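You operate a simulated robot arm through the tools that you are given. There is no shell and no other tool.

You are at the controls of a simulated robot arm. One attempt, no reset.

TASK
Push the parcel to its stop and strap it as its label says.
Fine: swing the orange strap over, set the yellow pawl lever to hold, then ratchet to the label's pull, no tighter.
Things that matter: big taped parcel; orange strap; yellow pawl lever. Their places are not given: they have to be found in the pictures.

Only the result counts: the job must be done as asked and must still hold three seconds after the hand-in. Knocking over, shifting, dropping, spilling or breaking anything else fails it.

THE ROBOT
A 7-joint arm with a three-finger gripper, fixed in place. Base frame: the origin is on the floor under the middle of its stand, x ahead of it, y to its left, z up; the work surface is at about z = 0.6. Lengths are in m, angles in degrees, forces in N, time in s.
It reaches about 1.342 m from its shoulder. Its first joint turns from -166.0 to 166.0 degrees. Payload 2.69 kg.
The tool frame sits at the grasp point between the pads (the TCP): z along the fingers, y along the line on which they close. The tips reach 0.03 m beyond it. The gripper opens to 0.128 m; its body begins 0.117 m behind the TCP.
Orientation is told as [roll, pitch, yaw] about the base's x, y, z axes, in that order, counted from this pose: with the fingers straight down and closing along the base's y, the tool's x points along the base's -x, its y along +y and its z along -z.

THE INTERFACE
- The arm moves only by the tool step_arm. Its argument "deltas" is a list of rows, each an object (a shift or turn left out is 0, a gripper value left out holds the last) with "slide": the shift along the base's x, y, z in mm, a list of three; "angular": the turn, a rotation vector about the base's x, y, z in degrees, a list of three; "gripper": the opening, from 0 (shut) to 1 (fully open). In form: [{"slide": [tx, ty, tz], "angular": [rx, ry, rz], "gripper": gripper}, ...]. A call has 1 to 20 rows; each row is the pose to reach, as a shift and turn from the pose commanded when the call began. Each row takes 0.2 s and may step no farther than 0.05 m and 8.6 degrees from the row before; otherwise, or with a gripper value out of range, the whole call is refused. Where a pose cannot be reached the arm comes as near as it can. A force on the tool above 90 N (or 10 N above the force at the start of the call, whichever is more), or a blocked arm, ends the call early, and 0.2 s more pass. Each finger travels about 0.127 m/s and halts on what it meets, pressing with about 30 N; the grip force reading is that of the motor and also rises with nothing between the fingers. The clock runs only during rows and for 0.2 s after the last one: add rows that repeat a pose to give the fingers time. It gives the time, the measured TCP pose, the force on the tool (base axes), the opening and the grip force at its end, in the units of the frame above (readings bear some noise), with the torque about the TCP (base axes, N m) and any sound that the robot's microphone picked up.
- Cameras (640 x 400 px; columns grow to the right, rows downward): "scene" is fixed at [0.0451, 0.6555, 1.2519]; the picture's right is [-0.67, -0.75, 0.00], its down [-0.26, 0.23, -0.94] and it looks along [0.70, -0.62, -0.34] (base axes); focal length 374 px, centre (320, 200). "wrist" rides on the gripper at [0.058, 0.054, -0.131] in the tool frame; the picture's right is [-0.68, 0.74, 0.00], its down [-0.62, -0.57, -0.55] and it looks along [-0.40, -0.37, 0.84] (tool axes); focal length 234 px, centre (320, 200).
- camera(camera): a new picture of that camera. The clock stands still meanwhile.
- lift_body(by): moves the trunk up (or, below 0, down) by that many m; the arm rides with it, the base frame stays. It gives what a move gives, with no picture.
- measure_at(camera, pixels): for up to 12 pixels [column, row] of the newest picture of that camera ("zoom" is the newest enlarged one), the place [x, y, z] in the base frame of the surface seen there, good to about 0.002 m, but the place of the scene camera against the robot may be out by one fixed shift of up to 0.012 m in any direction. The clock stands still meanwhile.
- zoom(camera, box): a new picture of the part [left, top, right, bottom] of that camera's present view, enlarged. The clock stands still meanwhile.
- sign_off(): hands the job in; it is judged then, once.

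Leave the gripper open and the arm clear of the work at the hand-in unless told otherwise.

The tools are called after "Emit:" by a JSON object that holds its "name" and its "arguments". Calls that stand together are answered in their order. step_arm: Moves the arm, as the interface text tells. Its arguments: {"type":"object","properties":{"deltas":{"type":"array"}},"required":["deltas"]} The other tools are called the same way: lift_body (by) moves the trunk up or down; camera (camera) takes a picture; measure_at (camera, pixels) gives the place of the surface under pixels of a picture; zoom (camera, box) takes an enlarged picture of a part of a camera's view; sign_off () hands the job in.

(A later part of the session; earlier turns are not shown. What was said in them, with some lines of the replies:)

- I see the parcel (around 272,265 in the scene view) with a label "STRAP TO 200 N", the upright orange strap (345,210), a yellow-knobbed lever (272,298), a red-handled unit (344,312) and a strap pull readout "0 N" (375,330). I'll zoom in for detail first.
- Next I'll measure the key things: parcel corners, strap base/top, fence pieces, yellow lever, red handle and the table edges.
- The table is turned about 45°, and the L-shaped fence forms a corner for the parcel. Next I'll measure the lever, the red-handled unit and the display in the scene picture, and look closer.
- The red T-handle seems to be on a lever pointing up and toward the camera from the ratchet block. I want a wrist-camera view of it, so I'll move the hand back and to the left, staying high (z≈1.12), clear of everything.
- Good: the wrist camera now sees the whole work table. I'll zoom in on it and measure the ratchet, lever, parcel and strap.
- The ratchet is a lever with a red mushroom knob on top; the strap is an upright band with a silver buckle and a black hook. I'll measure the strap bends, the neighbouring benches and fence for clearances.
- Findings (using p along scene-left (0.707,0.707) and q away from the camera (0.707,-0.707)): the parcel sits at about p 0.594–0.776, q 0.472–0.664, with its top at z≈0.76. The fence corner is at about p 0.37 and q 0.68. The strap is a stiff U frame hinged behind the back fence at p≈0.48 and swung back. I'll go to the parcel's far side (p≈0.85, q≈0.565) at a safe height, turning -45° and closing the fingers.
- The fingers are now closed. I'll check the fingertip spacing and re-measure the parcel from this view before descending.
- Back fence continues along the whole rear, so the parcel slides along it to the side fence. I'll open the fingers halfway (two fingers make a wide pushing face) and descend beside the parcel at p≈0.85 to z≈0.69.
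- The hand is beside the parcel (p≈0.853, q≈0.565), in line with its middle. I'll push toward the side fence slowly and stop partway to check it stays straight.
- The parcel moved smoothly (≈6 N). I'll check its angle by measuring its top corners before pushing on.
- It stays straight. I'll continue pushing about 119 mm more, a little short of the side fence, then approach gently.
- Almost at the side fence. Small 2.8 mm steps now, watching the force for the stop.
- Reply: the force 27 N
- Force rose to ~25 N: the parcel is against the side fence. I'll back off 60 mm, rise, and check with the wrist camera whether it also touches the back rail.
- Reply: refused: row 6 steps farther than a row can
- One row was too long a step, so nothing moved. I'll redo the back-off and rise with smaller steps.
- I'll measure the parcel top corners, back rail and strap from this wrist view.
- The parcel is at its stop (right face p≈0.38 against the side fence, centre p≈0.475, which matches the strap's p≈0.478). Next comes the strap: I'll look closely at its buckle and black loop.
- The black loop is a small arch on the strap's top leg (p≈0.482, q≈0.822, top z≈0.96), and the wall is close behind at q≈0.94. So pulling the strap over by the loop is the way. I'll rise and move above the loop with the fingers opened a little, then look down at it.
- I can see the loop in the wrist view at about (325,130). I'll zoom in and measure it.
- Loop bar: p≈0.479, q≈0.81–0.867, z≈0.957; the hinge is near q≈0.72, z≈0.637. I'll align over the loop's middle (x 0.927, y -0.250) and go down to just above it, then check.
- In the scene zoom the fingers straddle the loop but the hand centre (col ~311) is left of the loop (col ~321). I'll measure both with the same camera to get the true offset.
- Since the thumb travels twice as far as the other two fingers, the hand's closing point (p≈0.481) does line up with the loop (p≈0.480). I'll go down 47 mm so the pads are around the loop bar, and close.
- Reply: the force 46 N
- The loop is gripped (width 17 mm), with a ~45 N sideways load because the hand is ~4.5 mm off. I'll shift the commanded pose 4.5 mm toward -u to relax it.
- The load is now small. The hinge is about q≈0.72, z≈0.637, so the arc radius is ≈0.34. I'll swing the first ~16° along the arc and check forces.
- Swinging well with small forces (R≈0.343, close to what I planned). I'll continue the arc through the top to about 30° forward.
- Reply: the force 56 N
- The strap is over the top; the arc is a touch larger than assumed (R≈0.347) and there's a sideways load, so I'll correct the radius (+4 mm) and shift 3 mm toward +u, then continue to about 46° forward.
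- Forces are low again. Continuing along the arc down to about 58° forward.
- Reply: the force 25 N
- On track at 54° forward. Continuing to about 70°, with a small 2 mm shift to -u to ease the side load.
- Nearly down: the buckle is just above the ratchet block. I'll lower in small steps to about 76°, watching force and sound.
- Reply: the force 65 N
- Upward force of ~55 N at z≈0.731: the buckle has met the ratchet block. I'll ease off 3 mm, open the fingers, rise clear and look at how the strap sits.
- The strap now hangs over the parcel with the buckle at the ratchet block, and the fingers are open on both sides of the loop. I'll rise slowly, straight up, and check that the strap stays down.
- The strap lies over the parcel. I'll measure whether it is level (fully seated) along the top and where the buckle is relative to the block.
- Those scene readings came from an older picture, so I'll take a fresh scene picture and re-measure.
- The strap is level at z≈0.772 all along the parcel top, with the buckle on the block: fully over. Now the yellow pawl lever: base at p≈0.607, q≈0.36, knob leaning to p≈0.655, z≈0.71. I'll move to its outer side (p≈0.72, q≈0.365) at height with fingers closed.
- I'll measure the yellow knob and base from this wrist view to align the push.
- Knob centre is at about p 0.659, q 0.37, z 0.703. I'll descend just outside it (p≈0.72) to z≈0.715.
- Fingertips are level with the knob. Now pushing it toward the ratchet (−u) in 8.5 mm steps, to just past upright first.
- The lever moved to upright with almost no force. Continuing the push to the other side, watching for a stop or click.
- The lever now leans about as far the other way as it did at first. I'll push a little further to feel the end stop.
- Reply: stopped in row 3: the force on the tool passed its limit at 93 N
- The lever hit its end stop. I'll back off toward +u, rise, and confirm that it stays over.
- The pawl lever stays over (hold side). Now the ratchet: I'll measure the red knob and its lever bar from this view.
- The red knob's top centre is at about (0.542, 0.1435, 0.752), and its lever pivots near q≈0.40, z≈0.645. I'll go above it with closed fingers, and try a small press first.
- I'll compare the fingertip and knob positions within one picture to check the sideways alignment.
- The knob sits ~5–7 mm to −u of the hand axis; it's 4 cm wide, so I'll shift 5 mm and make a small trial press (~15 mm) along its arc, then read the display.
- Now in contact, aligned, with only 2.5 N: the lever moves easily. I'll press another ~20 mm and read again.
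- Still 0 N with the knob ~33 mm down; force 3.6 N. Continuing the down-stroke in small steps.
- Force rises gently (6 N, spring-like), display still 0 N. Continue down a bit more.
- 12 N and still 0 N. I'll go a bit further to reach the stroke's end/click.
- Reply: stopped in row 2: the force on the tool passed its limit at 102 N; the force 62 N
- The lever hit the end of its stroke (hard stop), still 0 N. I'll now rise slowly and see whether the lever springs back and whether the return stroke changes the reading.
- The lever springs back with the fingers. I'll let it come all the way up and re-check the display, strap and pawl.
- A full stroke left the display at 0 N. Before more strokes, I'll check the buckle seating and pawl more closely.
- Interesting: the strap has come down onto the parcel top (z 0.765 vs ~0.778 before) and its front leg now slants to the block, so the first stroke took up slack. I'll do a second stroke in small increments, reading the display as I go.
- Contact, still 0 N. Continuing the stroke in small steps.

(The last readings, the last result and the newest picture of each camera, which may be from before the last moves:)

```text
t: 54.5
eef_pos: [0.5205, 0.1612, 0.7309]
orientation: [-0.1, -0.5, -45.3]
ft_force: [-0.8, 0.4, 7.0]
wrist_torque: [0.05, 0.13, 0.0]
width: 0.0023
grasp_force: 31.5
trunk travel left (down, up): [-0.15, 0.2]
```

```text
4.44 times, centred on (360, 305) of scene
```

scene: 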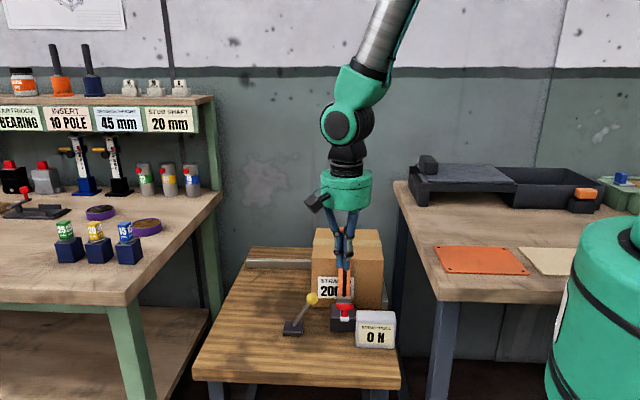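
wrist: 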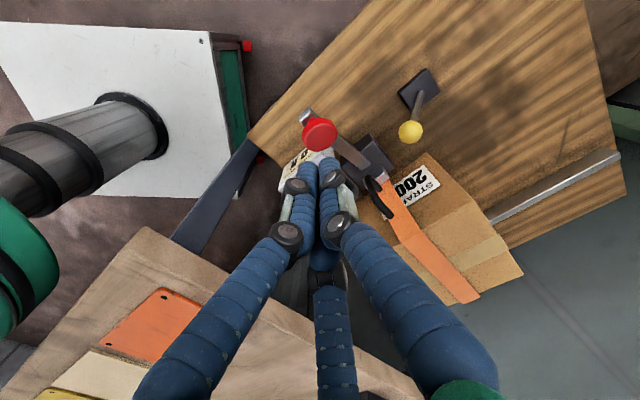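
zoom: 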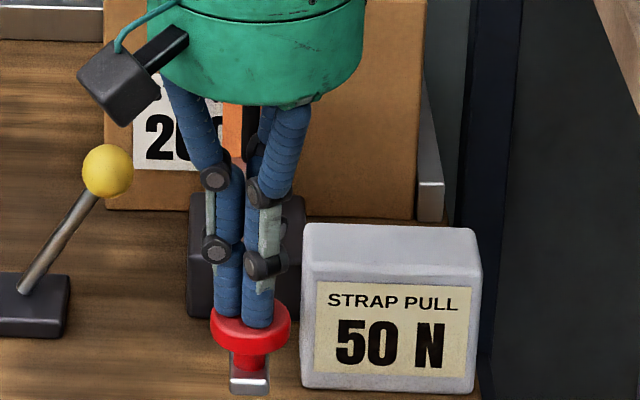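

Now it reads 50 N partway through this stroke. I'll return the lever up now and check that the 50 N is held.

Emit:
{"name": "step_arm", "arguments": {"deltas": [{"slide": [2, -2, 8]}, {"slide": [5, -5, 18]}, {"slide": [9, -9, 32]}, {"slide": [14, -14, 50]}, {"slide": [18, -18, 70]}]}}

Emit:
{"name": "zoom", "arguments": {"camera": "scene", "box": [310, 260, 410, 350]}}

```text
t: 55.8
eef_pos: [0.5404, 0.1409, 0.8002]
orientation: [-0.2, -0.5, -45.2]
ft_force: [-0.5, -0.5, -0.3]
wrist_torque: [-0.01, 0.02, 0.0]
width: 0.0021
grasp_force: 31.8
trunk travel left (down, up): [-0.15, 0.2]
```

```text
4.44 times, centred on (360, 305) of scene
```

zoom: 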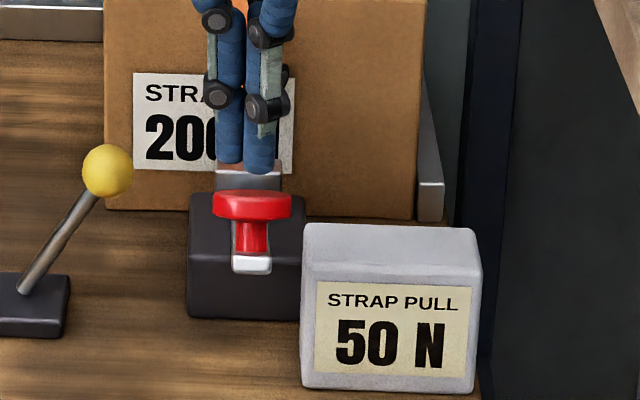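

50 N holds. Third stroke now: same path, pausing just above the depth where it clicked before.

Emit:
{"name": "step_arm", "arguments": {"deltas": [{"slide": [0, 0, -10]}, {"slide": [-2, 2, -21]}, {"slide": [-6, 6, -32]}, {"slide": [-10.5, 10.5, -40]}, {"slide": [-14, 14, -48]}, {"slide": [-16, 16, -54]}]}}

Emit:
{"name": "zoom", "arguments": {"camera": "scene", "box": [310, 260, 410, 350]}}

```text
t: 57.1
eef_pos: [0.5262, 0.1574, 0.7466]
orientation: [0.1, -0.5, -45.2]
ft_force: [2.0, 0.7, 4.4]
wrist_torque: [0.05, 0.04, -0.06]
width: 0.0018
grasp_force: 31.4
trunk travel left (down, up): [-0.15, 0.2]
```

```text
4.44 times, centred on (360, 305) of scene
```

zoom: 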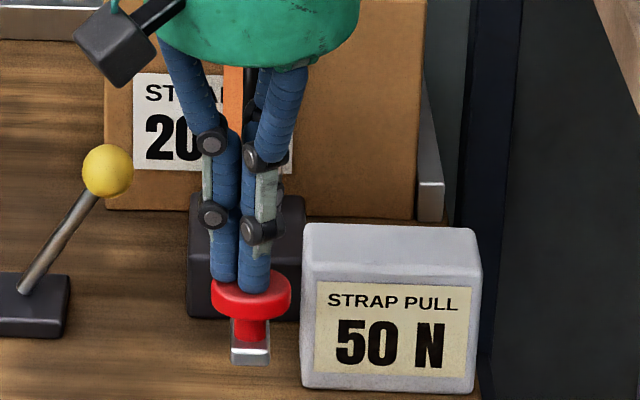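

Still 50 N at this depth, as last time. Continuing ~15 mm to the click depth.

Emit:
{"name": "step_arm", "arguments": {"deltas": [{"slide": [-1.5, 1.5, -5]}, {"slide": [-3, 3, -10]}, {"slide": [-4.3, 4.3, -15]}]}}

Emit:
{"name": "zoom", "arguments": {"camera": "scene", "box": [310, 260, 410, 350]}}

```text
t: 58.0
eef_pos: [0.5206, 0.1612, 0.7305]
orientation: [0.0, -0.6, -45.2]
ft_force: [1.4, -1.1, 5.1]
wrist_torque: [0.03, 0.0, 0.02]
width: 0.002
grasp_force: 31.3
trunk travel left (down, up): [-0.15, 0.2]
```

```text
4.44 times, centred on (360, 305) of scene
```

zoom: 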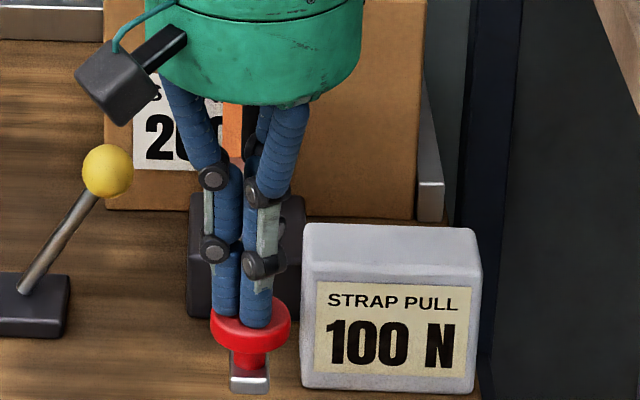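

100 N: each stroke adds 50 N. Returning the lever up, then the next stroke to the same depth.

Emit:
{"name": "step_arm", "arguments": {"deltas": [{"slide": [2, -2, 8]}, {"slide": [5, -5, 18]}, {"slide": [9, -9, 32]}, {"slide": [14, -14, 50]}, {"slide": [18, -18, 70]}]}}

Emit:
{"name": "zoom", "arguments": {"camera": "scene", "box": [310, 260, 410, 350]}}

```text
t: 59.1
eef_pos: [0.5369, 0.145, 0.8004]
orientation: [-0.2, -0.5, -45.2]
ft_force: [-0.7, 0.2, 0.0]
wrist_torque: [-0.01, 0.04, 0.01]
width: 0.002
grasp_force: 32.1
trunk travel left (down, up): [-0.15, 0.2]
```

```text
4.44 times, centred on (360, 305) of scene
```

zoom: 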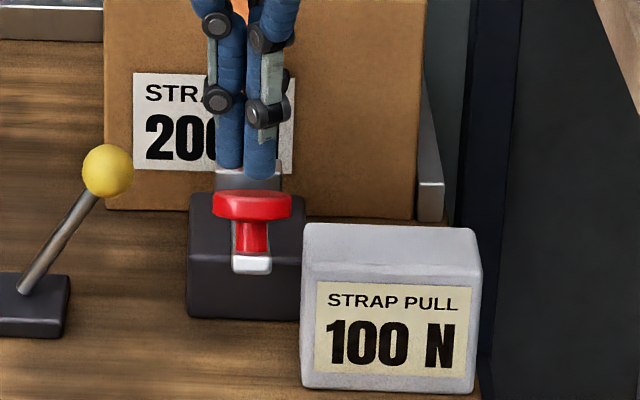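

100 N held. Fourth stroke, with a pause before the click depth.

Emit:
{"name": "step_arm", "arguments": {"deltas": [{"slide": [0, 0, -10]}, {"slide": [-1, 1, -21]}, {"slide": [-4.5, 4.5, -32]}, {"slide": [-9, 9, -41]}, {"slide": [-12, 12, -49]}, {"slide": [-13.7, 13.7, -55]}, {"slide": [-15.2, 15.2, -60]}, {"slide": [-16.7, 16.7, -65]}, {"slide": [-18, 18, -70]}]}}

Emit:
{"name": "zoom", "arguments": {"camera": "scene", "box": [310, 260, 410, 350]}}

```text
t: 61.1
eef_pos: [0.5202, 0.1626, 0.7313]
orientation: [-0.1, -0.6, -45.2]
ft_force: [0.6, -1.6, 4.8]
wrist_torque: [-0.02, 0.05, 0.03]
width: 0.002
grasp_force: 31.5
trunk travel left (down, up): [-0.15, 0.2]
```

```text
4.44 times, centred on (360, 305) of scene
```

zoom: 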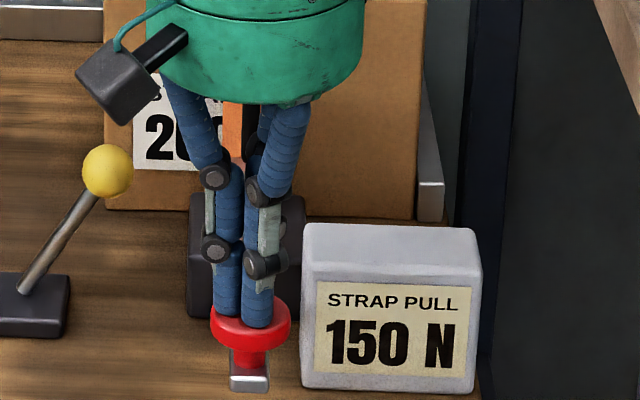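

150 N. Returning up, then one last stroke.

Emit:
{"name": "step_arm", "arguments": {"deltas": [{"slide": [2, -2, 8]}, {"slide": [5, -5, 18]}, {"slide": [9, -9, 32]}, {"slide": [14, -14, 50]}, {"slide": [18, -18, 70]}]}}

Emit:
{"name": "zoom", "arguments": {"camera": "scene", "box": [310, 260, 410, 350]}}

```text
t: 62.4
eef_pos: [0.5376, 0.1439, 0.8007]
orientation: [-0.2, -0.5, -45.2]
ft_force: [0.6, 0.0, -0.5]
wrist_torque: [0.03, 0.01, -0.04]
width: 0.0021
grasp_force: 30.7
trunk travel left (down, up): [-0.15, 0.2]
```

```text
4.44 times, centred on (360, 305) of scene
```

zoom: 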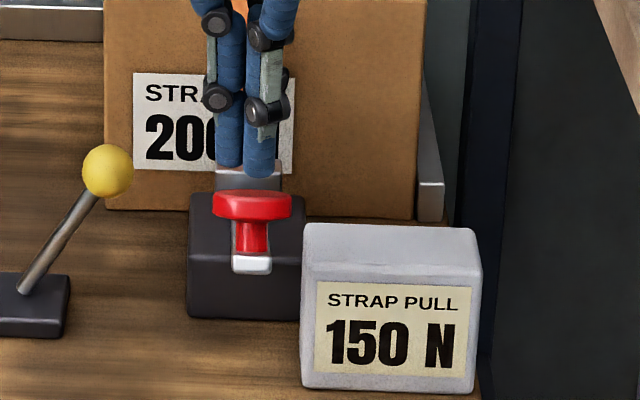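

150 N held. Last stroke to the same depth, which should bring it to 200 N.

Emit:
{"name": "step_arm", "arguments": {"deltas": [{"slide": [0, 0, -10]}, {"slide": [-1, 1, -21]}, {"slide": [-4.5, 4.5, -32]}, {"slide": [-9, 9, -41]}, {"slide": [-12, 12, -49]}, {"slide": [-13.7, 13.7, -55]}, {"slide": [-15.2, 15.2, -60]}, {"slide": [-16.7, 16.7, -65]}, {"slide": [-18, 18, -70]}]}}

Emit:
{"name": "zoom", "arguments": {"camera": "scene", "box": [310, 260, 410, 350]}}

```text
t: 64.3
eef_pos: [0.5189, 0.1618, 0.7308]
orientation: [-0.1, -0.5, -45.2]
ft_force: [0.9, -1.2, 4.7]
wrist_torque: [0.01, 0.04, 0.01]
width: 0.0021
grasp_force: 31.7
trunk travel left (down, up): [-0.15, 0.2]
```

```text
4.44 times, centred on (360, 305) of scene
```

zoom: 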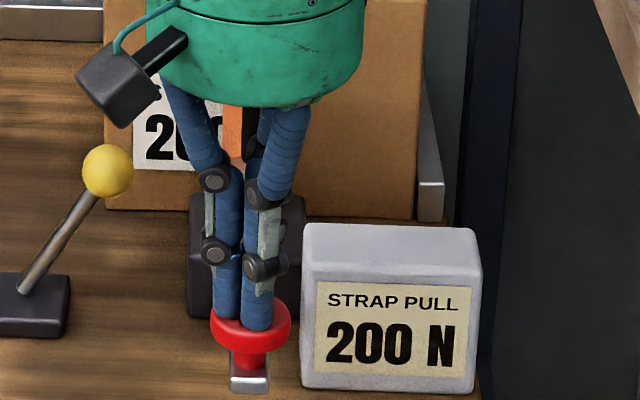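

200 N, exactly the label. I'll let the lever return gently, rise well clear, and open the gripper at height.

Emit:
{"name": "step_arm", "arguments": {"deltas": [{"slide": [2, -2, 8]}, {"slide": [5, -5, 18]}, {"slide": [9, -9, 32]}, {"slide": [14, -14, 50]}, {"slide": [16, -16, 80]}, {"slide": [10, -10, 125]}, {"slide": [0, 0, 170]}, {"slide": [-15, 15, 215]}, {"slide": [-30, 30, 255]}, {"slide": [-45, 45, 295]}, {"slide": [-55, 55, 335]}, {"slide": [-55, 55, 370], "gripper": 1}, {"slide": [-55, 55, 370]}, {"slide": [-55, 55, 370]}, {"slide": [-55, 55, 370]}, {"slide": [-55, 55, 370]}]}}

Emit:
{"name": "camera", "arguments": {"camera": "scene"}}

Emit:
{"name": "zoom", "arguments": {"camera": "scene", "box": [250, 200, 410, 350]}}

Emit:
{"name": "camera", "arguments": {"camera": "wrist"}}

```text
t: 67.8
eef_pos: [0.4643, 0.2175, 1.1022]
orientation: [-0.1, -0.4, -45.1]
ft_force: [-0.3, -0.2, -0.3]
wrist_torque: [0.01, -0.06, -0.02]
width: 0.1277
grasp_force: 0.1
trunk travel left (down, up): [-0.15, 0.2]
```

```text
taken
```

scene: 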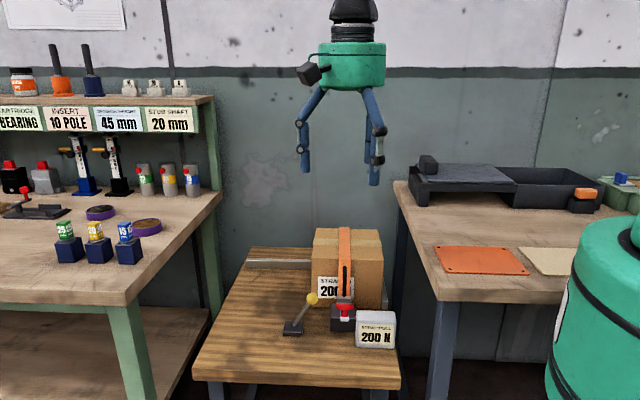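

```text
2.67 times, centred on (330, 275) of scene
```

zoom: 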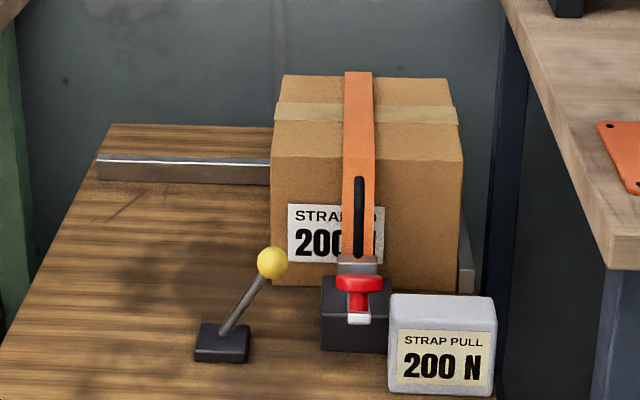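

```text
taken
```

wrist: 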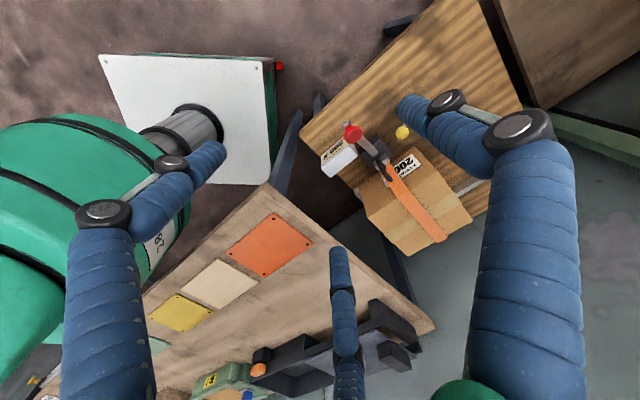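

Reading 200 N, pawl over on hold, strap tight over the parcel, arm clear. As a last check before handing in, I'll measure the parcel against the side fence.

Emit:
{"name": "zoom", "arguments": {"camera": "scene", "box": [340, 230, 400, 310]}}

Emit:
{"name": "measure_at", "arguments": {"camera": "wrist", "pixels": [[371, 208], [380, 225], [408, 252], [368, 190], [470, 218], [395, 185]]}}

Emit:
{"name": "measure_at", "arguments": {"camera": "scene", "pixels": [[380, 232], [382, 262], [378, 300], [385, 290], [386, 302], [318, 262]]}}

```text
5.00 times, centred on (370, 270) of scene
```

zoom: 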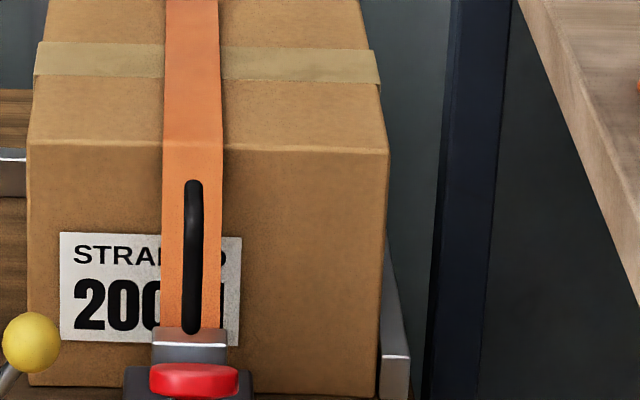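

```text
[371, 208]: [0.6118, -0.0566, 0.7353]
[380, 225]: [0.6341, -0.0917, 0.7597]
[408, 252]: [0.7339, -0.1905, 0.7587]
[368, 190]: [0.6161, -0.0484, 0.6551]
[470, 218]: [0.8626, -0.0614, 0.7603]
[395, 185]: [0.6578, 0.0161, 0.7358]
```

```text
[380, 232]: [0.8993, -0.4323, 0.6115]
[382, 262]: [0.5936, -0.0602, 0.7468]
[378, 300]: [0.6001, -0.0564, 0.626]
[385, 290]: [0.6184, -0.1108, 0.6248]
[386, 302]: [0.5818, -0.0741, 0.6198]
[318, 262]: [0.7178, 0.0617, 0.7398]
```

The parcel is still flush with the side fence (right face p≈0.382, directly beside it), the strap is tight, and the display shows 200 N. The arm is clear with the gripper open, so I'm handing in the job.

Emit:
{"name": "sign_off", "arguments": {}}

```text
The job is handed in.
```

The parcel is pushed to its stop and strapped at 200 N, as its label says. I've handed the job in, but no verdict came back.

- **Parcel:** it stayed square while I pushed it, and the force rose to about 25 N when it met the side fence. It still measured flush there at the end. I left a gap of about 16 mm to the back rail, because I took the rail to be a guide and the side fence to be the stop.
- **Strap:** I pulled it over by its black loop until the buckle met the ratchet block. The first ratchet stroke only took up slack.
- **Pawl lever:** I pushed it over to its far end stop. Nothing marks that side as "hold", but the pull stayed up after every stroke, so the pawl is holding.
- **Pull:** each further stroke added 50 N, and I stopped when the display reached 200 N. It still read 200 N after the lever came back up.

Two moves ran into hard stops: the pawl lever at its end (93 N) and the first ratchet stroke at the bottom (102 N). I saw nothing shifted or damaged afterwards. The arm is clear of the work with the gripper open.
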